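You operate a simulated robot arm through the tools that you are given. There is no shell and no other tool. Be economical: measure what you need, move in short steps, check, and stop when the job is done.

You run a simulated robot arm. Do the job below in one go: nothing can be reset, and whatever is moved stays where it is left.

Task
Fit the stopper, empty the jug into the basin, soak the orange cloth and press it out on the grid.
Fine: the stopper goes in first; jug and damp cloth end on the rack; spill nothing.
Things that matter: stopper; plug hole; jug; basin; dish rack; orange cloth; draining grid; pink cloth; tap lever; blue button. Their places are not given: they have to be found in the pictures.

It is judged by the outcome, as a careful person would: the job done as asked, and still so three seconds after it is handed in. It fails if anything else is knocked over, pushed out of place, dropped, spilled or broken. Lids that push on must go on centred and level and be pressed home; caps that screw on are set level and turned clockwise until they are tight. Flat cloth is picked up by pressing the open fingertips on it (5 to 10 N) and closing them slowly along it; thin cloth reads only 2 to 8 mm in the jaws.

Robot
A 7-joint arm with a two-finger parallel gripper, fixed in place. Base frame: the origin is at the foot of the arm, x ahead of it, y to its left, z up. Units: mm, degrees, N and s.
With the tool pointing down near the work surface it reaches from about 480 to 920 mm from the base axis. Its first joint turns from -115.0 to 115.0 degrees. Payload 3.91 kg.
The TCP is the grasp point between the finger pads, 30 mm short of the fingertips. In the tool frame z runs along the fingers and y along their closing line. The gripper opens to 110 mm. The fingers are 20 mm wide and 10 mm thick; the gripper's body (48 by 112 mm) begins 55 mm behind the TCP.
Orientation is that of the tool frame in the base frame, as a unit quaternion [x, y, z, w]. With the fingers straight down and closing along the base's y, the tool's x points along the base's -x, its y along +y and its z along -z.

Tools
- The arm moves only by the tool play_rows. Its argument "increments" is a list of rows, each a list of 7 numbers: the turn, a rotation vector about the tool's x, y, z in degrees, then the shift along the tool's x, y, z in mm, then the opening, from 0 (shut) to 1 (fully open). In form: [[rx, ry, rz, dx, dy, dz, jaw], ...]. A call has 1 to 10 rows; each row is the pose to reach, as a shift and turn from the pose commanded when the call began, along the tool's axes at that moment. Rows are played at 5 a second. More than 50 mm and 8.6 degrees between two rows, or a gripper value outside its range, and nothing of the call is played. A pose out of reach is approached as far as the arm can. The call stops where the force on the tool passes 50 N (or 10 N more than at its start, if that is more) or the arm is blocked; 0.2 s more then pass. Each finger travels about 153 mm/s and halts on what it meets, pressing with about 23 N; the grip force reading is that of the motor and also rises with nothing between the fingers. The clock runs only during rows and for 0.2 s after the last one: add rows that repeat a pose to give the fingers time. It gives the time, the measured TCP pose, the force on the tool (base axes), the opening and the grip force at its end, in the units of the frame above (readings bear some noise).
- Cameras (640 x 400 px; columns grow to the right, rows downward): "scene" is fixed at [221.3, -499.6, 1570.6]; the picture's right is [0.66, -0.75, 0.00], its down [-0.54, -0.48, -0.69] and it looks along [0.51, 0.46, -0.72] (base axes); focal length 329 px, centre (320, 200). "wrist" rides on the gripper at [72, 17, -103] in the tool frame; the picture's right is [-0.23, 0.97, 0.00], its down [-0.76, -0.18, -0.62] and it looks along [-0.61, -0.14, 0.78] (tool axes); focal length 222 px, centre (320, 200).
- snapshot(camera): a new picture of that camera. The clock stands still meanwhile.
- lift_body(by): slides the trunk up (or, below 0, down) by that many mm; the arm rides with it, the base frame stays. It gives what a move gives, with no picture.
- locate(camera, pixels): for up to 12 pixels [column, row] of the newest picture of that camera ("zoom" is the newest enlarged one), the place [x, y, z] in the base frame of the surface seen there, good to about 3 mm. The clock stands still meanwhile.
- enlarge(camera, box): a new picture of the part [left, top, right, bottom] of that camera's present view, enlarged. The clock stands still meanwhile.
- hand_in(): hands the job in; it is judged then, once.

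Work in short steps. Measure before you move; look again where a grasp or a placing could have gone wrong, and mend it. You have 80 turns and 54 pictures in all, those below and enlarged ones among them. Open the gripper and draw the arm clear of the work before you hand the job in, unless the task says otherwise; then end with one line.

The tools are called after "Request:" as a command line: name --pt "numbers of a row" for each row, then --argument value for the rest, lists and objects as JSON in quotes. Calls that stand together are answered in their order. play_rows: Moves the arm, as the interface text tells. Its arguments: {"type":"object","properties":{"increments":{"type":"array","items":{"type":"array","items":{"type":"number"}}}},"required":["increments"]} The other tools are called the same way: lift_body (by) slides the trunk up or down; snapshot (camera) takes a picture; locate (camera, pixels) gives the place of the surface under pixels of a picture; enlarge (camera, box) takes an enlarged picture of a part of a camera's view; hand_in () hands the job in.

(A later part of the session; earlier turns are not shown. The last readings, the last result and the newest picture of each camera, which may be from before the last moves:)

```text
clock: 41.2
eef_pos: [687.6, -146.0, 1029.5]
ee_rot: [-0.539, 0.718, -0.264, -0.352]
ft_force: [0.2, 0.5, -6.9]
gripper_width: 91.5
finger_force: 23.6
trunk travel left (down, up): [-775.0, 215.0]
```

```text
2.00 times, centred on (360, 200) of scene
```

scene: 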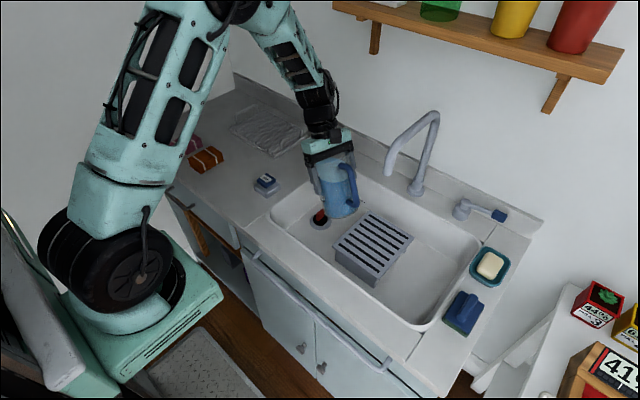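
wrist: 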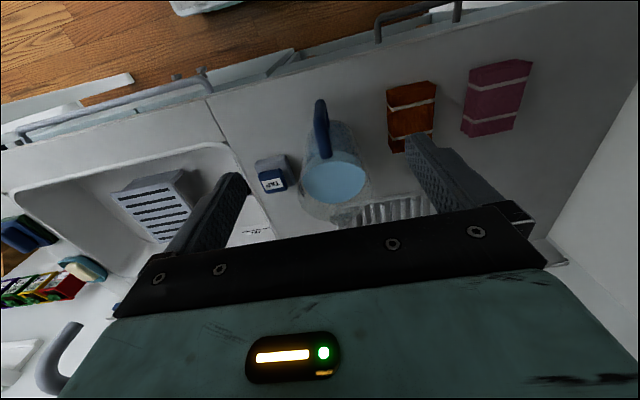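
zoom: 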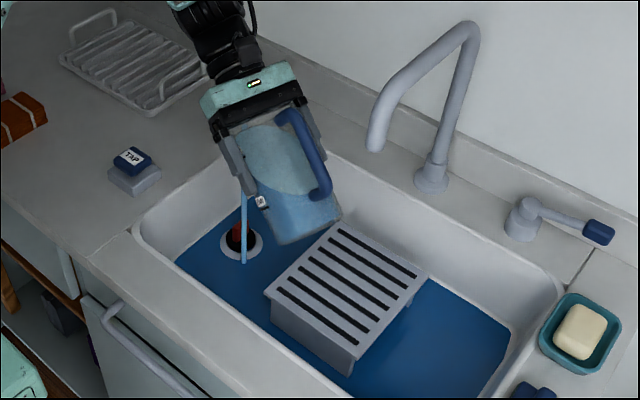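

Water is pouring cleanly into the basin and pooling there. I continue tilting.

Request:
play_rows --pt "0 2 0 0 0 0 0.3" --pt "0 5 0 0 0 0 0.3" --pt "0 8 0 0 0 0 0.3" --pt "0 11 0 0 0 0 0.3" --pt "0 14 0 0 0 0 0.3" --pt "0 17 0 0 0 0 0.3" --pt "0 20 0 0 0 0 0.3" --pt "0 23 0 0 0 0 0.3" --pt "0 26 0 0 0 0 0.3" --pt "0 28 0 0 0 0 0.3"

Request:
play_rows --pt "0 3 0 0 0 0 0.3" --pt "0 6 0 0 0 0 0.3" --pt "0 9 0 0 0 0 0.3" --pt "0 12 0 0 0 0 0.3" --pt "0 15 0 0 0 0 0.3" --pt "0 18 0 0 0 0 0.3" --pt "0 21 0 0 0 0 0.3" --pt "0 24 0 0 0 0 0.3" --pt "0 26 0 0 0 0 0.3" --pt "0 26 0 0 0 0 0.3"

Request:
enlarge --camera "scene" --box '[240, 100, 480, 300]'

```text
clock: 43.4
eef_pos: [689.2, -146.6, 1029.7]
ee_rot: [-0.46, 0.612, -0.387, -0.514]
ft_force: [0.6, 0.4, -4.0]
gripper_width: 92.0
finger_force: 22.5
trunk travel left (down, up): [-775.0, 215.0]
```

```text
clock: 45.6
eef_pos: [688.5, -145.4, 1031.0]
ee_rot: [0.362, -0.479, 0.481, 0.639]
ft_force: [-0.3, -0.8, -2.8]
gripper_width: 91.7
finger_force: 22.8
trunk travel left (down, up): [-775.0, 215.0]
```

```text
2.00 times, centred on (360, 200) of scene
```

zoom: 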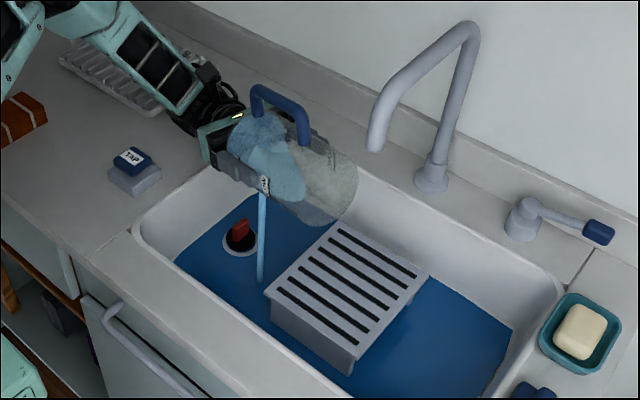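

The tilt is now about 106° and the jug is nearly empty. I add a few degrees and wait for it to drain.

Request:
play_rows --pt "0 3 0 0 0 0 0.3" --pt "0 6 0 0 0 0 0.3" --pt "0 8 0 0 0 0 0.3" --pt "0 8 0 0 0 0 0.3" --pt "0 8 0 0 0 0 0.3" --pt "0 8 0 0 0 0 0.3" --pt "0 8 0 0 0 0 0.3" --pt "0 8 0 0 0 0 0.3" --pt "0 8 0 0 0 0 0.3" --pt "0 8 0 0 0 0 0.3"

Request:
play_rows --pt "0 3 0 0 0 0 0.3" --pt "0 5 0 0 0 0 0.3" --pt "0 5 0 0 0 0 0.3" --pt "0 5 0 0 0 0 0.3" --pt "0 5 0 0 0 0 0.3" --pt "0 5 0 0 0 0 0.3"

Request:
enlarge --camera "scene" --box '[240, 100, 480, 300]'

```text
clock: 47.8
eef_pos: [688.7, -145.5, 1030.5]
ee_rot: [0.327, -0.433, 0.505, 0.671]
ft_force: [-0.1, -0.5, -1.7]
gripper_width: 91.4
finger_force: 22.7
trunk travel left (down, up): [-775.0, 215.0]
```

```text
clock: 49.2
eef_pos: [688.4, -144.8, 1030.5]
ee_rot: [0.305, -0.404, 0.519, 0.689]
ft_force: [0.0, -0.4, -1.2]
gripper_width: 91.5
finger_force: 22.5
trunk travel left (down, up): [-775.0, 215.0]
```

```text
2.00 times, centred on (360, 200) of scene
```

zoom: 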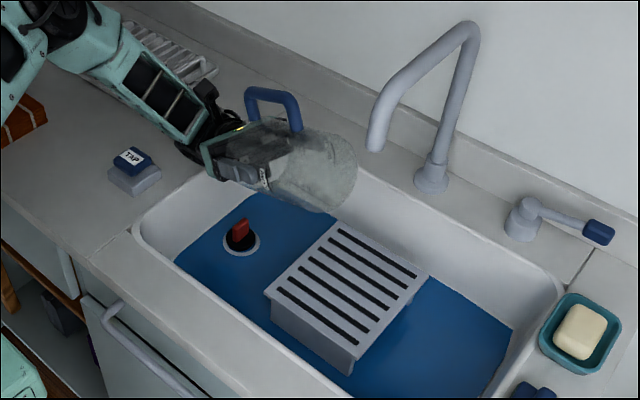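

The jug is empty (1.2 N, no stream). I tilt it back upright in the same place.

Request:
play_rows --pt "0 -6 0 0 0 0 0.3" --pt "0 -14 0 0 0 0 0.3" --pt "0 -22 0 0 0 0 0.3" --pt "0 -30 0 0 0 0 0.3" --pt "0 -38 0 0 0 0 0.3" --pt "0 -46 0 0 0 0 0.3" --pt "0 -54 0 0 0 0 0.3" --pt "0 -62 0 0 0 0 0.3" --pt "0 -70 0 0 0 0 0.3" --pt "0 -78 0 0 0 0 0.3"

Request:
play_rows --pt "0 -8 0 0 0 0 0.3" --pt "0 -16 0 0 0 0 0.3" --pt "0 -24 0 0 0 0 0.3" --pt "0 -32 0 0 0 0 0.3" --pt "0 -38 0 0 0 0 0.3" --pt "0 -41 0 0 0 0 0.3" --pt "0 -41 0 0 0 0 0.3"

```text
clock: 51.4
eef_pos: [687.4, -145.3, 1030.1]
ee_rot: [-0.563, 0.749, -0.21, -0.28]
ft_force: [0.4, 1.3, -2.2]
gripper_width: 91.8
finger_force: 23.0
trunk travel left (down, up): [-775.0, 215.0]
```

```text
clock: 53.0
eef_pos: [687.9, -145.1, 1030.9]
ee_rot: [-0.601, 0.799, -0.001, 0.0]
ft_force: [-0.6, -0.7, -1.5]
gripper_width: 92.1
finger_force: 22.8
trunk travel left (down, up): [-775.0, 215.0]
```

The jug is upright again. I look at the rack to choose spots for jug and cloth.

Request:
enlarge --camera "scene" --box '[210, 85, 338, 165]'

Request:
locate --camera "zoom" --pixels '[[130, 180], [320, 350], [500, 240], [240, 110], [220, 200], [280, 230], [340, 260], [400, 220], [330, 170], [300, 200], [415, 250], [200, 120]]'

```text
5.00 times, centred on (274, 125) of scene
```

zoom: 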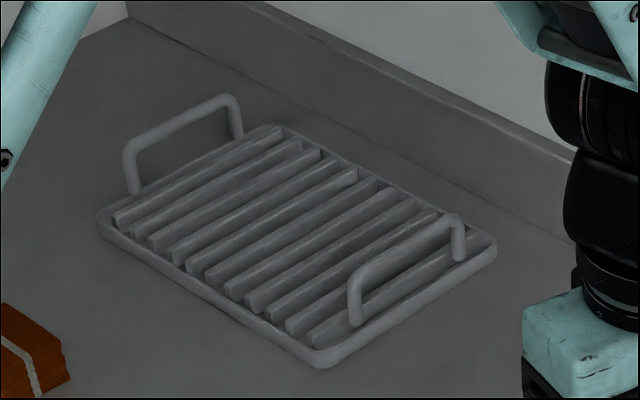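

```text
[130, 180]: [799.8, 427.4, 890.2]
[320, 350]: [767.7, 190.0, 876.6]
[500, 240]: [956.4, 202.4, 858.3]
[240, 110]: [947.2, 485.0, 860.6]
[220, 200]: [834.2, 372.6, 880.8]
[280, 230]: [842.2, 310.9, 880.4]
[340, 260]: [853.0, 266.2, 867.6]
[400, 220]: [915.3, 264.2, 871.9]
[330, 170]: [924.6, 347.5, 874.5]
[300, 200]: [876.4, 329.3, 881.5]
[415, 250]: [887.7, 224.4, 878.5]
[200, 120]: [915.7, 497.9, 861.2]
```

Slats run along x with tops at z≈881; the rack spans about x 765–935 and y 190–430. The jug will go near (815,266), handle toward −x, and the cloth near (815,365). I check the rack's handle bars, raise the jug and undo the yaw.

Request:
locate --camera "zoom" --pixels '[[400, 241], [355, 300], [459, 240], [130, 160], [185, 113], [235, 125], [358, 268], [455, 218], [102, 218], [320, 365], [492, 248], [265, 130]]'

Request:
play_rows --pt "0 0 4 0 0 -5 0.3" --pt "0 0 12 0 0 -15 0.3" --pt "0 0 20 0 0 -30 0.3" --pt "0 0 28 0 0 -45 0.3" --pt "0 0 36 0 0 -55 0.3" --pt "0 0 44 0 0 -60 0.3" --pt "0 0 52 0 0 -60 0.3" --pt "0 0 60 0 0 -60 0.3" --pt "0 0 68 0 0 -60 0.3" --pt "0 0 74 0 0 -60 0.3"

```text
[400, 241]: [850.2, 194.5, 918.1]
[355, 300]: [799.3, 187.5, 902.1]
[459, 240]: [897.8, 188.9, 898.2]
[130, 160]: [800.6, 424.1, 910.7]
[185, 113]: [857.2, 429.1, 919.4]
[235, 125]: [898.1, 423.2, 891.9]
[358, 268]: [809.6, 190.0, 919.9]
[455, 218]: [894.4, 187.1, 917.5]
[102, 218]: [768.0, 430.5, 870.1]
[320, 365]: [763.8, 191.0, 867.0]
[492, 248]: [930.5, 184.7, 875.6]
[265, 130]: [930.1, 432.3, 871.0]
```

```text
clock: 55.2
eef_pos: [688.0, -145.1, 1090.2]
ee_rot: [0.002, 1.0, -0.001, 0.0]
ft_force: [0.4, 0.5, -1.3]
gripper_width: 91.7
finger_force: 22.8
trunk travel left (down, up): [-775.0, 215.0]
```

Rack handles are at y≈190 and 427, top z 920. I carry the jug to (818,256).

Request:
play_rows --pt "0 0 0 -5 15 0 0.3" --pt "0 0 0 -18 55 0 0.3" --pt "0 0 0 -33 100 0 0.3" --pt "0 0 0 -48 147 0 0.3" --pt "0 0 0 -63 194 0 0.3" --pt "0 0 0 -78 241 0 0.3" --pt "0 0 0 -93 288 0 0.3" --pt "0 0 0 -108 333 0 0.3" --pt "0 0 0 -120 372 0 0.3" --pt "0 0 0 -130 401 0 0.3"

Request:
play_rows --pt "0 0 0 0 0 20 0.3" --pt "0 0 0 0 0 45 0.3" --pt "0 0 0 0 0 65 0.3" --pt "0 0 0 0 0 85 0.3" --pt "0 0 0 0 0 92 0.3" --pt "0 0 0 0 0 92 0.3"

Request:
enlarge --camera "scene" --box '[190, 65, 350, 165]'

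```text
clock: 57.4
eef_pos: [818.7, 254.7, 1088.8]
ee_rot: [0.001, 1.0, 0.0, -0.001]
ft_force: [-0.4, -0.6, -0.1]
gripper_width: 91.8
finger_force: 22.6
trunk travel left (down, up): [-775.0, 215.0]
```

```text
clock: 58.8
eef_pos: [818.6, 255.7, 996.6]
ee_rot: [0.001, 1.0, 0.0, -0.001]
ft_force: [-0.4, 0.2, -2.5]
gripper_width: 91.7
finger_force: 22.9
trunk travel left (down, up): [-775.0, 215.0]
```

```text
4.00 times, centred on (270, 115) of scene
```

zoom: 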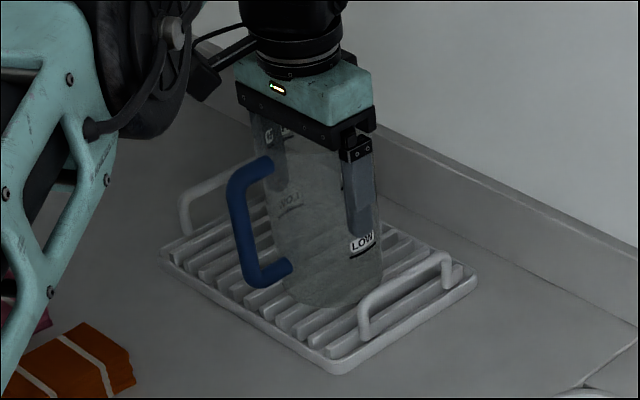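

The jug hovers inside the rack, between its handles. I lower it gently onto the slats, watching the force.

Request:
play_rows --pt "0 0 0 0 0 6 0.3" --pt "0 0 0 0 0 10 0.3" --pt "0 0 0 0 0 13 0.3" --pt "0 0 0 0 0 15 0.3" --pt "0 0 0 0 0 16 0.3" --pt "0 0 0 0 0 17 0.3" --pt "0 0 0 0 0 17 0.3"

```text
clock: 60.4
eef_pos: [819.8, 255.6, 981.8]
ee_rot: [0.002, 1.0, -0.001, 0.0]
ft_force: [0.9, -0.1, 6.9]
gripper_width: 91.3
finger_force: 22.7
trunk travel left (down, up): [-775.0, 215.0]
```

Contact at z≈981 with about 9 N. I back off 1 mm, open slowly and rise straight up.

Request:
play_rows --pt "0 0 0 0 0 -1 0.3" --pt "0 0 0 0 0 -1 0.85" --pt "0 0 0 0 0 -1 0.93" --pt "0 0 0 0 0 -1 1" --pt "0 0 0 0 0 -1 1" --pt "0 0 0 0 0 -20 1" --pt "0 0 0 0 0 -45 1" --pt "0 0 0 0 0 -80 1" --pt "0 0 0 0 0 -120 1" --pt "0 0 0 0 0 -120 1"

Request:
enlarge --camera "scene" --box '[150, 65, 350, 190]'

```text
clock: 62.6
eef_pos: [818.8, 257.1, 1102.0]
ee_rot: [0.0, 1.0, -0.002, -0.001]
ft_force: [0.1, -0.1, 0.0]
gripper_width: 109.8
finger_force: 0.0
trunk travel left (down, up): [-775.0, 215.0]
```

```text
3.20 times, centred on (250, 128) of scene
```

zoom: 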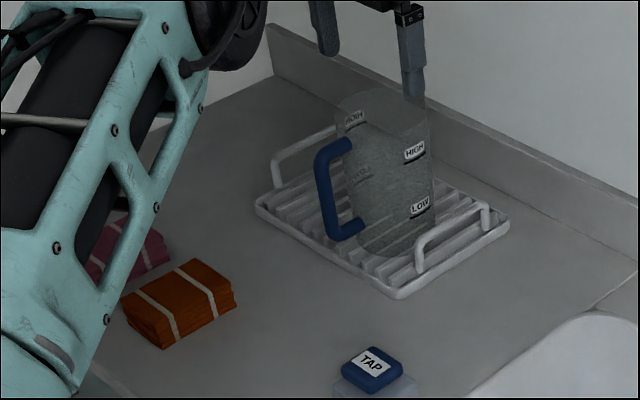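

The jug stands upright on the rack. Now I measure the orange cloth's corners and top.

Request:
locate --camera "zoom" --pixels '[[125, 297], [160, 335], [235, 290], [192, 262], [180, 298], [164, 346], [140, 290], [205, 275], [120, 240], [150, 245]]'

```text
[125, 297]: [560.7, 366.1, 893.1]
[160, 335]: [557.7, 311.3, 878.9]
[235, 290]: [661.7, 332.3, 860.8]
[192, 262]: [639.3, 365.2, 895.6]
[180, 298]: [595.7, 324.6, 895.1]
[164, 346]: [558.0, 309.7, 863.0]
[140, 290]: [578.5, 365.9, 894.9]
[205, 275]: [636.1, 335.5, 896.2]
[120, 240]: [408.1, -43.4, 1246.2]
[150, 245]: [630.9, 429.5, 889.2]
```

The orange cloth is a folded stack, x 552–645, y 305–368, top z≈895. The pink one begins at y≈427, which leaves room for the open fingers. I move above the orange cloth at (598,337).

Request:
play_rows --pt "0 0 0 40 10 0 1" --pt "0 0 0 85 25 0 1" --pt "0 0 0 130 42 0 1" --pt "0 0 0 175 60 0 1" --pt "0 0 0 220 80 0 1" --pt "0 0 0 220 80 45 0.95" --pt "0 0 0 220 80 90 0.9" --pt "0 0 0 220 80 135 0.9" --pt "0 0 0 220 80 135 0.9"

Request:
snapshot --camera "wrist"

```text
clock: 64.6
eef_pos: [598.7, 336.4, 965.6]
ee_rot: [0.001, 1.0, -0.001, 0.0]
ft_force: [0.6, -0.2, -0.4]
gripper_width: 99.3
finger_force: 0.0
trunk travel left (down, up): [-775.0, 215.0]
```

```text
16 pictures are left
```

wrist: 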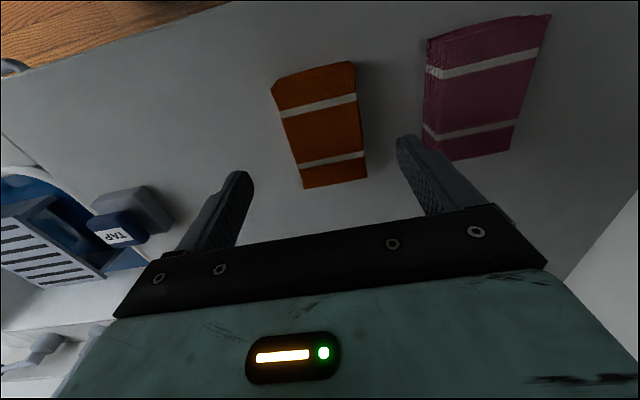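

The cloth (320,125) lies between the fingers. I check its edges, and if centred I'll lower.

Request:
locate --camera "wrist" --pixels '[[274, 92], [353, 68], [305, 185], [366, 174], [325, 130], [290, 135], [360, 125], [428, 60]]'

```text
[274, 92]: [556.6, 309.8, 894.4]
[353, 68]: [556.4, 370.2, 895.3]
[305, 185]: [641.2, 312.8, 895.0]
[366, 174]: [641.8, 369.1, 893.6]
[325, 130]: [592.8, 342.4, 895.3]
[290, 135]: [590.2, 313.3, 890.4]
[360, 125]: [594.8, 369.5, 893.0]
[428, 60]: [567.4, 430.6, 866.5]
```

The cloth is centred on (599,341), so I shift +4.5 mm in y, lower to fingertips ≈866 and close slowly.

Request:
play_rows --pt "0 0 0 0 4.5 25 0.9" --pt "0 0 0 0 4.5 50 0.9" --pt "0 0 0 0 4.5 69 0.9" --pt "0 0 0 0 4.5 69 0.75" --pt "0 0 0 0 4.5 69 0.6" --pt "0 0 0 0 4.5 69 0.5" --pt "0 0 0 0 4.5 69 0.4" --pt "0 0 0 0 4.5 69 0.3" --pt "0 0 0 0 4.5 69 0.2" --pt "0 0 0 0 4.5 69 0.2"

Request:
play_rows --pt "0 0 0 0 0 0 0" --pt "0 0 0 0 0 -10 0" --pt "0 0 0 0 0 -30 0" --pt "0 0 0 0 0 -60 0" --pt "0 0 0 0 0 -90 0" --pt "0 0 0 0 0 -90 0"

Request:
snapshot --camera "wrist"

```text
clock: 66.8
eef_pos: [599.1, 339.6, 897.1]
ee_rot: [0.001, 1.0, -0.001, 0.0]
ft_force: [0.2, -0.5, 0.6]
gripper_width: 61.1
finger_force: 22.5
trunk travel left (down, up): [-775.0, 215.0]
```

```text
clock: 68.2
eef_pos: [598.1, 340.2, 987.3]
ee_rot: [0.001, 1.0, 0.0, -0.001]
ft_force: [0.1, 0.1, -0.5]
gripper_width: 61.2
finger_force: 22.7
trunk travel left (down, up): [-775.0, 215.0]
```

```text
15 pictures are left
```

wrist: 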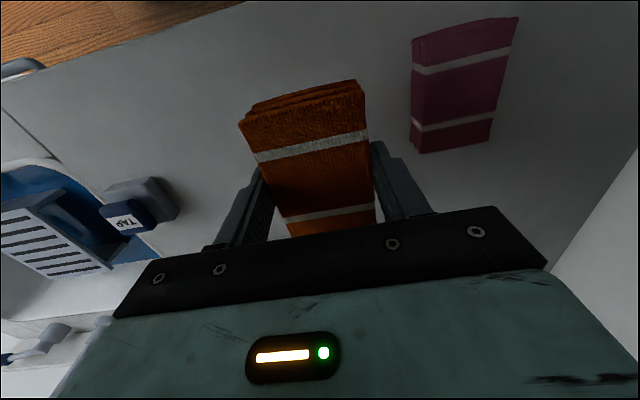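

The orange cloth is held firmly (61 mm). I now check the basin for the water level and free space.

Request:
enlarge --camera "scene" --box '[260, 150, 500, 330]'

Request:
locate --camera "zoom" --pixels '[[110, 160], [200, 115], [230, 150], [215, 170], [195, 210], [430, 310], [500, 370], [283, 158], [420, 235], [215, 265], [310, 345], [300, 260]]'

```text
2.22 times, centred on (380, 240) of scene
```

zoom: 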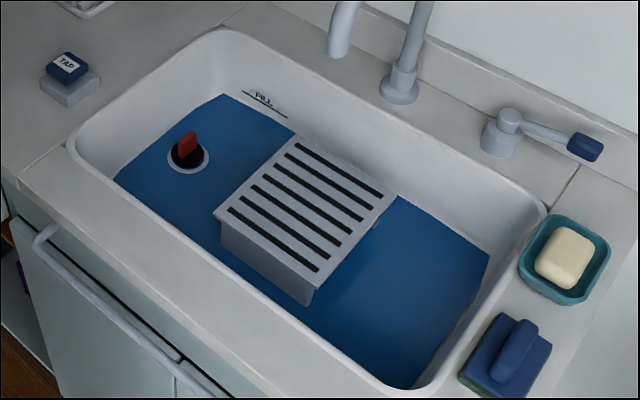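

```text
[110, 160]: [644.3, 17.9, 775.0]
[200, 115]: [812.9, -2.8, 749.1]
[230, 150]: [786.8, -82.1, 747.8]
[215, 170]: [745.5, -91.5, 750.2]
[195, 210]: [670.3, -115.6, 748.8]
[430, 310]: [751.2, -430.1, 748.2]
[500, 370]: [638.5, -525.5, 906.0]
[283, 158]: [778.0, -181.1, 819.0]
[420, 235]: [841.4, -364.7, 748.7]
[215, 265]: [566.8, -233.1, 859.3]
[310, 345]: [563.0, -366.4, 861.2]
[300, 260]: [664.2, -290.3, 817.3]
```

The water is about 4 mm deep (z≈749) over a floor at 745. The free patch at (800,−100), between stopper, grid and back wall, fits the cloth. I carry it there at height, in two legs.

Request:
play_rows --pt "0 0 0 0 0 -40 0" --pt "0 0 0 0 -25 -75 0" --pt "0 0 0 0 -68 -90 0" --pt "0 0 0 -3 -113 -90 0" --pt "0 0 0 -8 -158 -90 0" --pt "0 0 0 -15 -203 -90 0" --pt "0 0 0 -30 -247 -90 0" --pt "0 0 0 -55 -287 -90 0" --pt "0 0 0 -85 -322 -90 0" --pt "0 0 0 -115 -355 -90 0"

Request:
play_rows --pt "0 0 0 -25 -25 0 0" --pt "0 0 0 -55 -55 0 0" --pt "0 0 0 -80 -80 10 0" --pt "0 0 0 -87 -85 50 0" --pt "0 0 0 -87 -85 95 0" --pt "0 0 0 -87 -85 140 0" --pt "0 0 0 -87 -85 185 0" --pt "0 0 0 -87 -85 225 0" --pt "0 0 0 -87 -85 245 0" --pt "0 0 0 -87 -85 245 0"

Request:
enlarge --camera "scene" --box '[260, 130, 500, 280]'

```text
clock: 70.4
eef_pos: [714.1, -14.6, 1077.3]
ee_rot: [0.0, 1.0, -0.001, 0.0]
ft_force: [-0.3, -0.4, 0.4]
gripper_width: 61.2
finger_force: 22.4
trunk travel left (down, up): [-775.0, 215.0]
```

```text
clock: 72.6
eef_pos: [800.2, -100.2, 832.8]
ee_rot: [0.001, 1.0, 0.0, 0.0]
ft_force: [0.7, 0.3, -0.5]
gripper_width: 61.2
finger_force: 23.2
trunk travel left (down, up): [-775.0, 215.0]
```

```text
2.67 times, centred on (380, 205) of scene
```

zoom: 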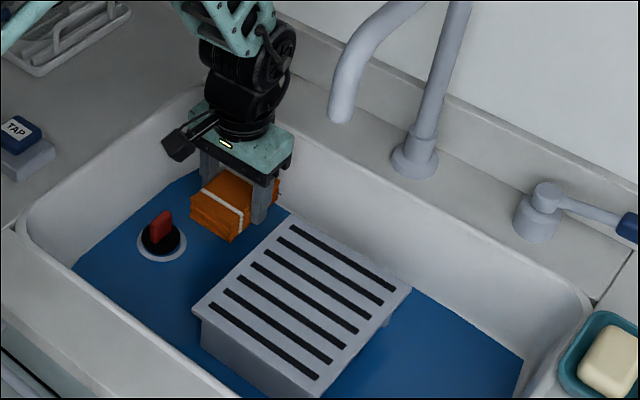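

The cloth hangs over the free patch, clear of stopper and grid. I lower it into the water to light floor contact and hold it.

Request:
play_rows --pt "0 0 0 0 0 20 0" --pt "0 0 0 0 0 35 0" --pt "0 0 0 0 0 43 0" --pt "0 0 0 0 0 47 0" --pt "0 0 0 0 0 49 0" --pt "0 0 0 0 0 50 0" --pt "0 0 0 0 0 51 0" --pt "0 0 0 0 0 51 0" --pt "0 0 0 0 0 51 0" --pt "0 0 0 0 0 51 0"

Request:
play_rows --pt "0 0 0 0 0 0 0" --pt "0 0 0 0 0 0 0" --pt "0 0 0 0 0 0 0" --pt "0 0 0 0 0 0 0" --pt "0 0 0 0 0 0 0" --pt "0 0 0 0 0 0 0" --pt "0 0 0 0 0 0 0" --pt "0 0 0 0 0 0 0" --pt "0 0 0 0 0 0 0" --pt "0 0 0 0 0 0 0"

Request:
enlarge --camera "scene" --box '[290, 150, 410, 250]'

```text
clock: 74.8
eef_pos: [800.7, -100.2, 780.9]
ee_rot: [0.0, 1.0, -0.002, 0.001]
ft_force: [10.0, -7.3, 16.0]
gripper_width: 61.2
finger_force: 23.1
trunk travel left (down, up): [-775.0, 215.0]
```

```text
clock: 77.0
eef_pos: [800.5, -100.4, 781.1]
ee_rot: [0.0, 1.0, -0.001, 0.0]
ft_force: [15.2, -17.4, 19.2]
gripper_width: 61.2
finger_force: 23.3
trunk travel left (down, up): [-775.0, 215.0]
```

```text
4.00 times, centred on (350, 200) of scene
```

zoom: 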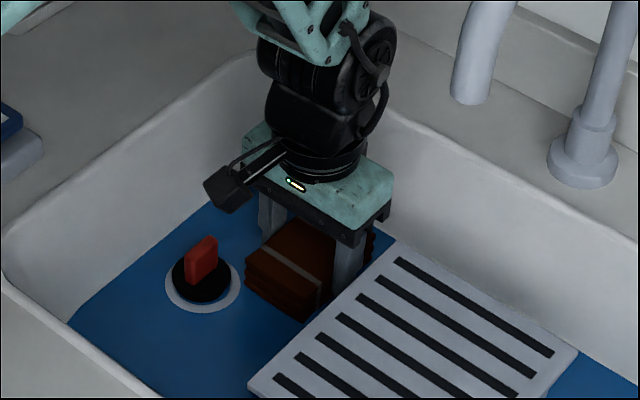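

The cloth has darkened, so it is soaked. I locate the grid's edges, because the tap spout tip at (729,−254) limits where the wrist may be, and lift the cloth a little to drip.

Request:
locate --camera "zoom" --pixels '[[398, 250], [255, 385], [325, 318], [575, 350], [470, 105], [475, 60], [466, 90], [500, 10]]'

Request:
play_rows --pt "0 0 0 0 0 -10 0" --pt "0 0 0 0 0 -30 0" --pt "0 0 0 0 0 -55 0" --pt "0 0 0 0 0 -80 0" --pt "0 0 0 0 0 -105 0" --pt "0 0 0 0 0 -112 0" --pt "0 0 0 0 0 -112 0" --pt "0 0 0 0 0 -112 0"

```text
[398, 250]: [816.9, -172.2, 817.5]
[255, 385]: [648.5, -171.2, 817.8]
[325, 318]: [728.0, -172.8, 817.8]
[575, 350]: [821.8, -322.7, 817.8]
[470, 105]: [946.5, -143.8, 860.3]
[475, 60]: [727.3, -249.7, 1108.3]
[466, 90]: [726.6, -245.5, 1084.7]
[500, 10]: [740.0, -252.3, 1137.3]
```

```text
clock: 78.8
eef_pos: [801.0, -100.0, 893.0]
ee_rot: [0.001, 1.0, 0.0, 0.0]
ft_force: [-0.2, -0.1, -0.6]
gripper_width: 61.3
finger_force: 23.0
trunk travel left (down, up): [-775.0, 215.0]
```

Grid top spans x 645–825, y −171…−325 at z 817.6. I move to (690,−206), which keeps the cloth on the grid and the wrist about 60 mm from the spout.

Request:
play_rows --pt "0 0 0 20 -8 0 0" --pt "0 0 0 50 -25 0 0" --pt "0 0 0 80 -50 0 0" --pt "0 0 0 100 -75 0 0" --pt "0 0 0 110 -95 0 0" --pt "0 0 0 111 -106 0 0" --pt "0 0 0 111 -106 0 0"

Request:
snapshot --camera "scene"

```text
clock: 80.4
eef_pos: [690.0, -206.1, 893.8]
ee_rot: [0.002, 1.0, -0.001, 0.0]
ft_force: [0.4, -0.4, -0.6]
gripper_width: 61.2
finger_force: 23.5
trunk travel left (down, up): [-775.0, 215.0]
```

```text
11 pictures are left
```

scene: 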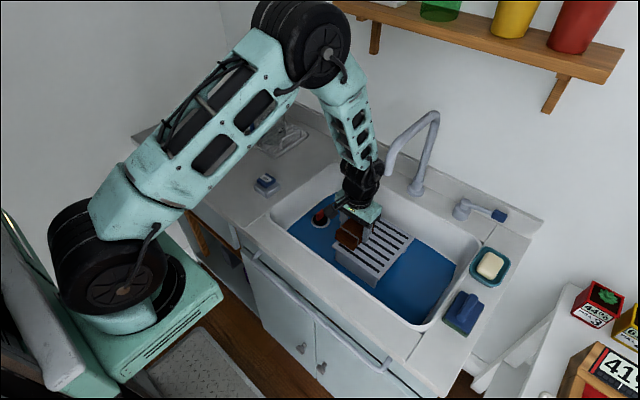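

The wrist is just clear of the spout tip (388,170). I lower the cloth onto the grid slowly and press.

Request:
play_rows --pt "0 0 0 0 0 12 0" --pt "0 0 0 0 0 24 0" --pt "0 0 0 0 0 33 0" --pt "0 0 0 0 0 37 0" --pt "0 0 0 0 0 39 0" --pt "0 0 0 0 0 40 0" --pt "0 0 0 0 0 41 0" --pt "0 0 0 0 0 42 0" --pt "0 0 0 0 0 42 0" --pt "0 0 0 0 0 42 0"

Request:
enlarge --camera "scene" --box '[300, 130, 460, 290]'

```text
clock: 82.6
eef_pos: [689.4, -205.6, 852.2]
ee_rot: [0.0, 1.0, -0.001, 0.001]
ft_force: [-2.4, 1.2, 22.9]
gripper_width: 61.5
finger_force: 23.2
trunk travel left (down, up): [-775.0, 215.0]
```

```text
2.50 times, centred on (380, 210) of scene
```

zoom: 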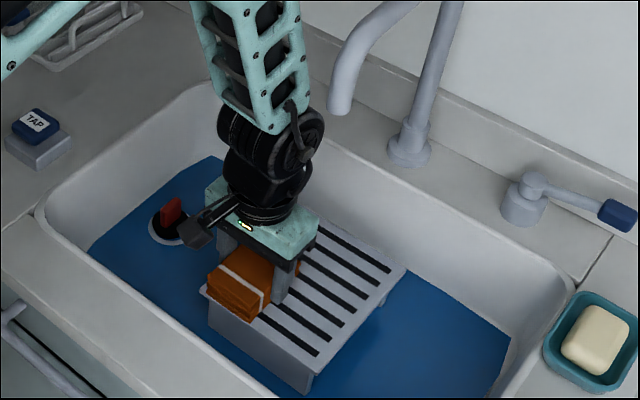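

The cloth turned visibly lighter under 23 N, so water has been pressed out. I hold the press a little longer, slightly firmer, then lift to 900.

Request:
play_rows --pt "0 0 0 0 0 0.7 0" --pt "0 0 0 0 0 0.7 0" --pt "0 0 0 0 0 0.7 0" --pt "0 0 0 0 0 0.7 0" --pt "0 0 0 0 0 0.7 0" --pt "0 0 0 0 0 0.7 0" --pt "0 0 0 0 0 0.7 0" --pt "0 0 0 0 0 0.7 0"

Request:
play_rows --pt "0 0 0 0 0 -8 0" --pt "0 0 0 0 0 -25 0" --pt "0 0 0 0 5 -45 0" --pt "0 0 0 0 20 -60 0" --pt "0 0 0 0 20 -60 0" --pt "0 0 0 0 20 -60 0" --pt "0 0 0 0 20 -60 0" --pt "0 0 0 0 20 -60 0"

Request:
enlarge --camera "scene" --box '[280, 130, 440, 250]'

```text
clock: 84.4
eef_pos: [688.9, -206.2, 851.7]
ee_rot: [0.0, 1.0, 0.0, 0.0]
ft_force: [3.2, -0.9, 31.2]
gripper_width: 61.2
finger_force: 23.3
trunk travel left (down, up): [-775.0, 215.0]
```

```text
clock: 86.2
eef_pos: [689.7, -186.2, 911.0]
ee_rot: [0.001, 1.0, -0.001, -0.002]
ft_force: [-0.4, -0.1, -0.8]
gripper_width: 61.2
finger_force: 23.3
trunk travel left (down, up): [-775.0, 215.0]
```

```text
3.33 times, centred on (360, 190) of scene
```

zoom: 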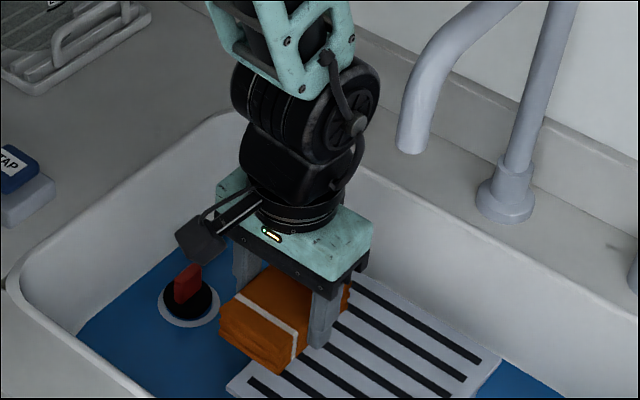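

The cloth is damp, held, and not dripping. I raise it to about 1110 and carry it across toward the rack, still over the basin and deck, then yaw 90° so the camera side faces +y, away from the jug.

Request:
play_rows --pt "0 0 0 0 0 -40 0" --pt "0 0 0 0 2 -85 0" --pt "0 0 0 0 10 -130 0" --pt "0 0 0 0 28 -170 0" --pt "0 0 0 0 60 -195 0" --pt "0 0 0 0 103 -200 0" --pt "0 0 0 0 148 -200 0" --pt "0 0 0 0 193 -200 0" --pt "0 0 0 0 238 -200 0" --pt "0 0 0 0 280 -200 0"

Request:
play_rows --pt "0 0 8 0 30 0 0" --pt "0 0 16 0 70 0 0" --pt "0 0 24 0 110 0 0" --pt "0 0 32 0 150 0 0" --pt "0 0 40 0 190 0 0" --pt "0 0 48 0 225 0 0" --pt "0 0 56 0 250 0 0" --pt "0 0 64 0 265 0 0" --pt "0 0 72 0 267 0 0" --pt "0 0 80 0 267 0 0"

```text
clock: 88.4
eef_pos: [689.6, 95.5, 1110.5]
ee_rot: [0.001, 1.0, -0.001, -0.002]
ft_force: [0.4, -0.5, -0.5]
gripper_width: 61.1
finger_force: 23.2
trunk travel left (down, up): [-775.0, 215.0]
```

```text
clock: 90.6
eef_pos: [690.3, 362.1, 1109.8]
ee_rot: [0.644, 0.765, -0.002, 0.0]
ft_force: [-0.1, -0.2, 0.3]
gripper_width: 61.3
finger_force: 22.9
trunk travel left (down, up): [-775.0, 215.0]
```

The yaw is fine (tool x ≈ +y). I finish the turn and move over the free half of the rack at (808,361).

Request:
play_rows --pt "0 0 3 -5 29 0 0" --pt "0 0 6 -10 58 0 0" --pt "0 0 9.5 -15 87 0 0" --pt "0 0 9.5 -20 116 0 0" --pt "0 0 9.5 -20 116 40 0" --pt "0 0 9.5 -20 116 80 0" --pt "0 0 9.5 -20 116 120 0" --pt "0 0 9.5 -20 116 155 0" --pt "0 0 9.5 -20 116 155 0"

Request:
enlarge --camera "scene" --box '[170, 60, 350, 190]'

Request:
enlarge --camera "wrist" --box '[120, 20, 520, 270]'

```text
clock: 92.6
eef_pos: [777.8, 338.7, 957.1]
ee_rot: [0.705, 0.709, -0.001, 0.001]
ft_force: [0.5, -0.3, -1.1]
gripper_width: 61.1
finger_force: 22.8
out of reach, approached as far as the arm can: row 3, 4, 5, 6, 7, 8, 9
trunk travel left (down, up): [-775.0, 215.0]
```

```text
3.08 times, centred on (260, 125) of scene
```

zoom: 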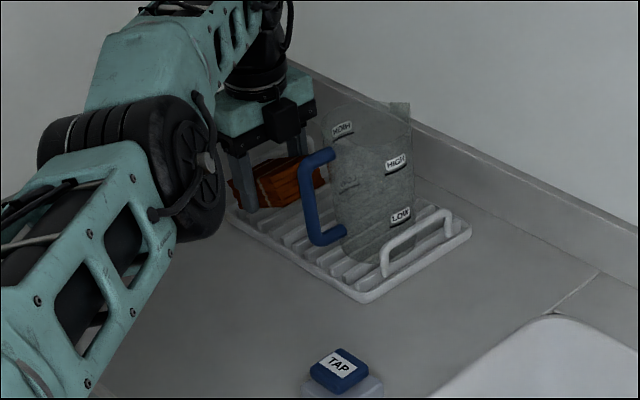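

```text
1.60 times, centred on (320, 145) of wrist
```

zoom: 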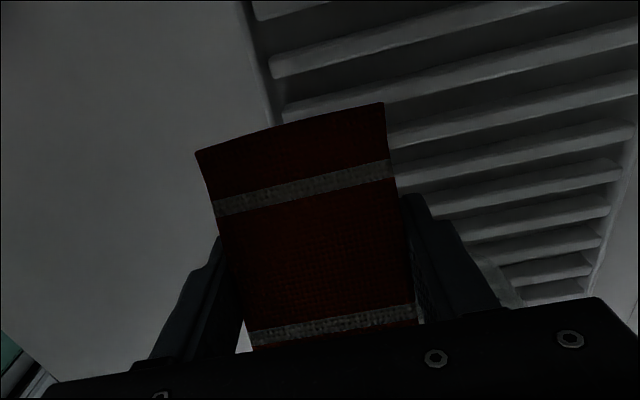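

In this yaw the arm ran out of reach and stopped at (778,339). Comparing pictures, the jug's labels moved about 4 px, so the cloth's end nudged the jug slightly; it is still upright on the rack. I back away along −x and then up.

Request:
play_rows --pt "0 0 0 0 -15 0 0" --pt "0 0 0 0 -35 0 0" --pt "0 0 0 0 -50 -10 0" --pt "0 0 0 0 -60 -40 0" --pt "0 0 0 0 -70 -80 0" --pt "0 0 0 0 -80 -120 0" --pt "0 0 0 0 -80 -160 0" --pt "0 0 0 0 -80 -160 0"

Request:
enlarge --camera "scene" --box '[190, 65, 350, 165]'

```text
clock: 94.4
eef_pos: [731.2, 371.1, 1125.0]
ee_rot: [0.704, 0.71, -0.001, 0.0]
ft_force: [-0.5, 0.8, -0.9]
gripper_width: 61.4
finger_force: 23.1
out of reach, approached as far as the arm can: row 1, 2, 3, 4, 5, 6, 7, 8
trunk travel left (down, up): [-775.0, 215.0]
```

```text
4.00 times, centred on (270, 115) of scene
```

zoom: 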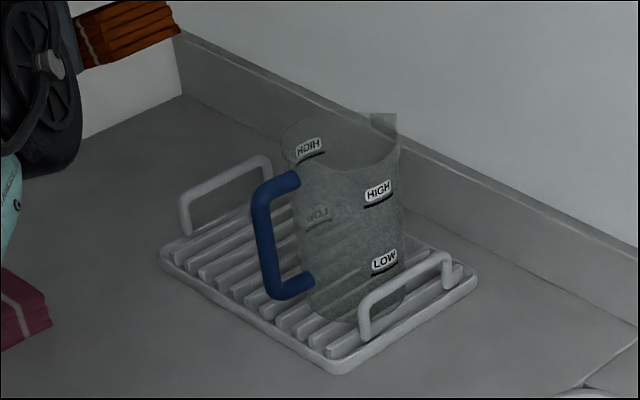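

The jug stands upright and fully on the rack, a bit nearer the −y handle. I locate it precisely and turn the gripper back to the original yaw, which reaches farther.

Request:
locate --camera "zoom" --pixels '[[262, 230], [290, 182], [383, 262], [378, 192], [310, 147], [300, 285], [345, 322], [400, 250], [360, 320], [445, 258]]'

Request:
play_rows --pt "0 0 -8 0 -10 0 0" --pt "0 0 -16 0 -20 0 0" --pt "0 0 -24 0 -30 0 0" --pt "0 0 -32 0 -40 0 0" --pt "0 0 -40 0 -50 0 0" --pt "0 0 -48 0 -50 0 0" --pt "0 0 -56 0 -50 0 0" --pt "0 0 -64 0 -50 0 0" --pt "0 0 -72 0 -50 0 0" --pt "0 0 -80 0 -50 0 0"

```text
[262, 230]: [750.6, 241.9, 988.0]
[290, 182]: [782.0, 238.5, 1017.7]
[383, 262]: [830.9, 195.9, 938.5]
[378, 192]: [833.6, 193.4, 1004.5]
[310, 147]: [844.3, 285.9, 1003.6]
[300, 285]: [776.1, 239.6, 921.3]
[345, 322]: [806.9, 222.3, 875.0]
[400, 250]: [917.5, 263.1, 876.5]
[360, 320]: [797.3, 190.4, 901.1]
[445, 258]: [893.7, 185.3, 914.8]
```

```text
clock: 96.6
eef_pos: [703.7, 395.3, 1132.3]
ee_rot: [0.082, 0.997, -0.001, -0.001]
ft_force: [-0.4, 0.3, -0.8]
gripper_width: 61.2
finger_force: 23.0
out of reach, approached as far as the arm can: row 1, 2, 3, 4, 5, 6, 7, 8, 9, 10
trunk travel left (down, up): [-775.0, 215.0]
```

The arm is caught near a joint limit after the big yaw (commanded about (678,362,1115)). I bring it inward to (640,250,1115) and finish the un-yaw to get a clean posture; everything is well above the jug.

Request:
play_rows --pt "0 0 -3 4 -20 0 0" --pt "0 0 -6 8 -45 0 0" --pt "0 0 -9.5 12 -70 0 0" --pt "0 0 -9.5 16 -95 0 0" --pt "0 0 -9.5 19 -117 0 0" --pt "0 0 -9.5 19 -117 0 0" --pt "0 0 -9.5 19 -117 0 0"

```text
clock: 98.2
eef_pos: [739.6, 354.4, 1153.5]
ee_rot: [0.0, 1.0, -0.002, -0.001]
ft_force: [0.1, 0.3, -0.3]
gripper_width: 61.1
finger_force: 23.0
out of reach, approached as far as the arm can: row 1, 2, 3, 4, 5, 6, 7
trunk travel left (down, up): [-775.0, 215.0]
```

Orientation is back to straight, but position tracking is off, so some joint is at its limit. I test a retreat toward the base and −y, where the arm was fine before, watching the readings.

Request:
play_rows --pt "0 0 0 20 -30 0 0" --pt "0 0 0 40 -60 0 0" --pt "0 0 0 50 -90 0 0" --pt "0 0 0 50 -120 0 0" --pt "0 0 0 50 -150 0 0" --pt "0 0 0 50 -150 0 0"

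Request:
snapshot --camera "scene"

```text
clock: 99.6
eef_pos: [789.6, 277.9, 1186.8]
ee_rot: [0.001, 1.0, -0.002, -0.001]
ft_force: [0.1, -0.1, -0.4]
gripper_width: 61.2
finger_force: 22.9
out of reach, approached as far as the arm can: row 1, 2, 3, 4, 5, 6
trunk travel left (down, up): [-775.0, 215.0]
```

```text
5 pictures are left
```

scene: 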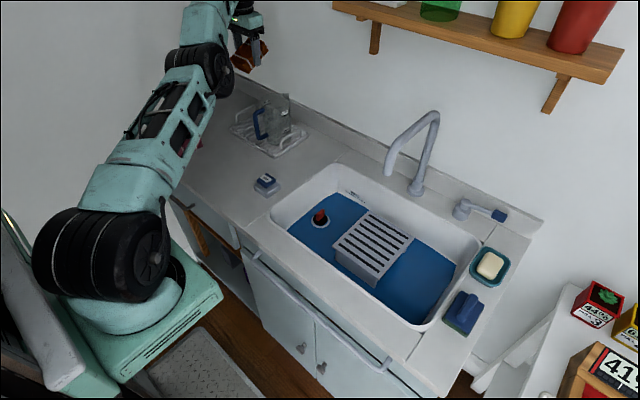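

The picture shows the arm stretched straight (shoulder–elbow–wrist in line), which is why it cannot retract. I first command a point out at the same radius, at y≈100 over empty counter, then go down so the elbow bends again.

Request:
play_rows --pt "0 0 0 -40 0 0 0" --pt "0 0 0 -80 0 0 0" --pt "0 0 0 -120 0 0 0" --pt "0 0 0 -160 0 0 0" --pt "0 0 0 -195 0 0 0" --pt "0 0 0 -195 0 20 0" --pt "0 0 0 -195 0 40 0" --pt "0 0 0 -195 0 60 0" --pt "0 0 0 -195 0 80 0" --pt "0 0 0 -195 0 80 0"

```text
clock: 101.8
eef_pos: [848.1, 222.9, 1105.3]
ee_rot: [0.001, 1.0, -0.001, 0.001]
ft_force: [-0.1, -0.1, -0.3]
gripper_width: 61.4
finger_force: 22.9
out of reach, approached as far as the arm can: row 1, 2, 3, 4, 5, 6, 7, 8, 9, 10
trunk travel left (down, up): [-775.0, 215.0]
```

It responded, but it is over the jug at safe height (cloth bottom ≈1068). I swing further to −y without lowering.

Request:
play_rows --pt "0 0 0 0 -40 0 0" --pt "0 0 0 0 -80 0 0" --pt "0 0 0 0 -120 0 0" --pt "0 0 0 0 -160 0 0" --pt "0 0 0 0 -160 0 0"

```text
clock: 103.0
eef_pos: [898.9, 93.5, 1113.0]
ee_rot: [-0.007, 1.0, -0.004, -0.002]
ft_force: [-0.2, 1.2, -0.8]
gripper_width: 61.2
finger_force: 22.9
out of reach, approached as far as the arm can: row 1, 2, 3, 4, 5
trunk travel left (down, up): [-775.0, 215.0]
```

Now at (899,94), clear of rack and basin fittings. I command downward so the elbow bends, and watch whether the radius comes in.

Request:
play_rows --pt "0 0 0 0 0 20 0" --pt "0 0 0 0 0 40 0" --pt "0 0 0 0 0 60 0" --pt "0 0 0 0 0 80 0" --pt "0 0 0 0 0 80 0"

```text
clock: 104.2
eef_pos: [911.3, 81.3, 1035.4]
ee_rot: [0.0, 1.0, -0.001, -0.001]
ft_force: [-0.2, 0.0, -0.7]
gripper_width: 61.4
finger_force: 22.6
out of reach, approached as far as the arm can: row 2, 3, 4, 5
trunk travel left (down, up): [-775.0, 215.0]
```

Readings suggest the commanded pose resets to the measured one after a failed reach. I try pulling straight in toward the base now.

Request:
play_rows --pt "0 0 0 15 0 0 0" --pt "0 0 0 30 0 0 0" --pt "0 0 0 45 0 0 0" --pt "0 0 0 60 0 0 0" --pt "0 0 0 60 0 0 0"

```text
clock: 105.4
eef_pos: [906.9, 93.0, 1036.8]
ee_rot: [0.001, 1.0, -0.001, -0.001]
ft_force: [-0.1, -0.1, 0.1]
gripper_width: 61.3
finger_force: 22.8
out of reach, approached as far as the arm can: row 1, 2, 3, 4, 5
trunk travel left (down, up): [-775.0, 215.0]
```

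Still blocked radially. The limit was hit while yawing +, so I yaw further the other way in this free space and see if the arm frees up.

Request:
play_rows --pt "0 0 -8 5 0 -5 0" --pt "0 0 -16 10 0 -10 0" --pt "0 0 -24 15 0 -15 0" --pt "0 0 -32 20 0 -20 0" --pt "0 0 -40 25 0 -20 0" --pt "0 0 -40 30 0 -20 0" --pt "0 0 -40 35 0 -20 0"

Request:
snapshot --camera "scene"

```text
clock: 107.0
eef_pos: [903.9, 100.4, 1058.2]
ee_rot: [-0.342, 0.94, -0.001, -0.002]
ft_force: [-0.8, 0.4, 0.0]
gripper_width: 61.2
finger_force: 23.0
out of reach, approached as far as the arm can: row 1, 2, 3, 4, 5, 6, 7
trunk travel left (down, up): [-775.0, 215.0]
```

```text
4 pictures are left
```

scene: 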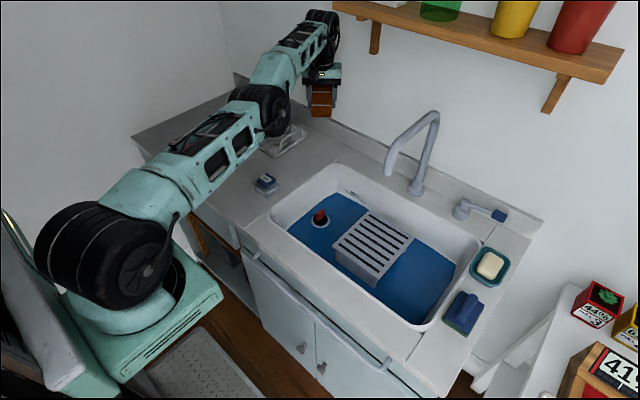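

The arm is stretched with its elbow high (about z 1170). It can't come in, but the rack's far half at (838,360) has a radius of about 912, just what this posture reaches. I swing back there along the arc at z≈1110 while undoing the yaw.

Request:
play_rows --pt "0 0 0 0 0 -25 0" --pt "0 0 0 0 0 -50 0" --pt "0 0 6 -16 34 -52 0" --pt "0 0 12 -32 68 -52 0" --pt "0 0 18 -47 102 -52 0" --pt "0 0 24 -63 136 -52 0" --pt "0 0 30 -79 170 -52 0" --pt "0 0 36 -94 204 -52 0" --pt "0 0 40 -109 237 -52 0" --pt "0 0 40 -109 237 -52 0"

```text
clock: 109.2
eef_pos: [782.4, 324.0, 1099.7]
ee_rot: [0.001, 1.0, 0.0, 0.0]
ft_force: [-0.4, -0.7, -0.2]
gripper_width: 61.3
finger_force: 22.8
out of reach, approached as far as the arm can: row 2, 3, 4, 5, 6, 7, 8, 9, 10
trunk travel left (down, up): [-775.0, 215.0]
```

It came to (782,324,1100), and orientation is straight. I ask for the remaining shift toward (830,360) before lowering.

Request:
play_rows --pt "0 0 0 -12 9 0 0" --pt "0 0 0 -24 18 0 0" --pt "0 0 0 -36 27 0 0" --pt "0 0 0 -48 36 0 0" --pt "0 0 0 -48 36 0 0" --pt "0 0 0 -48 36 0 0"

```text
clock: 110.6
eef_pos: [783.2, 322.6, 1098.8]
ee_rot: [0.001, 1.0, -0.001, 0.0]
ft_force: [-0.3, 0.1, -1.2]
gripper_width: 61.3
finger_force: 22.5
out of reach, approached as far as the arm can: row 1, 2, 3, 4, 5, 6
trunk travel left (down, up): [-775.0, 215.0]
```

No outward motion here. I test an inward move from this spot to see whether the posture has become normal again.

Request:
play_rows --pt "0 0 0 15 0 0 0" --pt "0 0 0 30 0 0 0" --pt "0 0 0 50 0 0 0" --pt "0 0 0 70 0 0 0" --pt "0 0 0 70 0 0 0"

Request:
snapshot --camera "scene"

```text
clock: 111.8
eef_pos: [750.5, 357.4, 1106.7]
ee_rot: [0.0, 1.0, -0.001, -0.001]
ft_force: [0.3, -1.0, -1.1]
gripper_width: 61.1
finger_force: 23.4
out of reach, approached as far as the arm can: row 1, 2, 3, 4, 5
trunk travel left (down, up): [-775.0, 215.0]
```

```text
3 pictures are left
```

scene: 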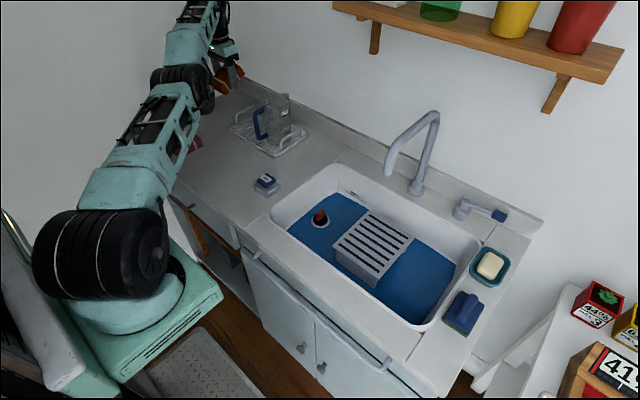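

Only the radial direction is blocked, which fits the forearm having rolled over during the +yaw. I raise to a safe height and yaw the opposite way so the wrist joint comes off its stop and the forearm rolls back.

Request:
play_rows --pt "0 0 -8 0 0 -15 0" --pt "0 0 -16 0 0 -30 0" --pt "0 0 -24 0 0 -45 0" --pt "0 0 -32 0 0 -60 0" --pt "0 0 -40 0 0 -75 0" --pt "0 0 -48 0 0 -90 0" --pt "0 0 -56 0 0 -100 0" --pt "0 0 -64 0 0 -100 0" --pt "0 0 -72 0 0 -100 0" --pt "0 0 -80 0 0 -100 0"

Request:
play_rows --pt "0 0 -8 0 0 0 0" --pt "0 0 -16 0 0 0 0" --pt "0 0 -24 0 0 0 0" --pt "0 0 -32 0 0 0 0" --pt "0 0 -40 0 0 0 0" --pt "0 0 -48 0 0 0 0" --pt "0 0 -56 0 0 0 0" --pt "0 0 -64 0 0 0 0" --pt "0 0 -72 0 0 0 0" --pt "0 0 -80 0 0 0 0"

```text
clock: 114.0
eef_pos: [736.1, 339.1, 1202.3]
ee_rot: [-0.643, 0.766, -0.001, -0.002]
ft_force: [0.3, 0.2, -1.2]
gripper_width: 61.3
finger_force: 23.6
out of reach, approached as far as the arm can: row 3, 4, 5, 6, 7, 8, 9, 10
trunk travel left (down, up): [-775.0, 215.0]
```

```text
clock: 116.2
eef_pos: [736.5, 338.7, 1201.9]
ee_rot: [0.985, -0.173, 0.0, 0.001]
ft_force: [0.7, 0.0, 0.0]
gripper_width: 61.3
finger_force: 22.9
trunk travel left (down, up): [-775.0, 215.0]
```

The second call tracked perfectly (yaw −160°). I test an inward move from here.

Request:
play_rows --pt "0 0 -5 -11 15 0 0" --pt "0 0 -10 -22 29 0 0" --pt "0 0 -15 -33 44 0 0" --pt "0 0 -20 -43 58 0 0" --pt "0 0 -20 -43 58 0 0"

```text
clock: 117.4
eef_pos: [676.4, 299.4, 1202.3]
ee_rot: [1.0, 0.0, 0.0, 0.001]
ft_force: [0.6, 0.1, -0.8]
gripper_width: 61.4
finger_force: 23.4
trunk travel left (down, up): [-775.0, 215.0]
```

Free again: it tracks exactly and the yaw is now −180°, jaws closing along y once more. I move toward the rack's free half, staying above the jug's height.

Request:
play_rows --pt "0 0 0 20 -12 15 0" --pt "0 0 0 42 -24 30 0" --pt "0 0 0 65 -38 45 0" --pt "0 0 0 88 -50 60 0" --pt "0 0 0 110 -58 75 0" --pt "0 0 0 124 -60 87 0" --pt "0 0 0 124 -60 87 0"

```text
clock: 119.0
eef_pos: [769.6, 336.6, 1108.5]
ee_rot: [1.0, 0.0, -0.001, 0.001]
ft_force: [0.7, -0.2, -1.2]
gripper_width: 61.3
finger_force: 23.0
out of reach, approached as far as the arm can: row 4, 5, 6, 7
trunk travel left (down, up): [-775.0, 215.0]
```

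Reach runs out here because the wrist is high relative to the shoulder. I step back in, then raise the trunk, which should extend the reach at this height.

Request:
play_rows --pt "0 0 0 -15 7 -5 0" --pt "0 0 0 -35 15 -10 0" --pt "0 0 0 -60 25 -15 0" --pt "0 0 0 -60 25 -15 0"

Request:
lift_body --by 180

```text
clock: 120.0
eef_pos: [751.1, 347.3, 1135.2]
ee_rot: [1.0, -0.001, 0.0, 0.002]
ft_force: [0.3, -0.7, -0.9]
gripper_width: 61.3
finger_force: 23.1
out of reach, approached as far as the arm can: row 1, 2, 3, 4
trunk travel left (down, up): [-775.0, 215.0]
```

```text
clock: 122.0
eef_pos: [751.2, 346.3, 1315.2]
ee_rot: [1.0, -0.002, -0.001, 0.002]
ft_force: [0.7, 0.2, 0.4]
gripper_width: 61.5
finger_force: 23.2
trunk travel left (down, up): [-955.0, 35.0]
```

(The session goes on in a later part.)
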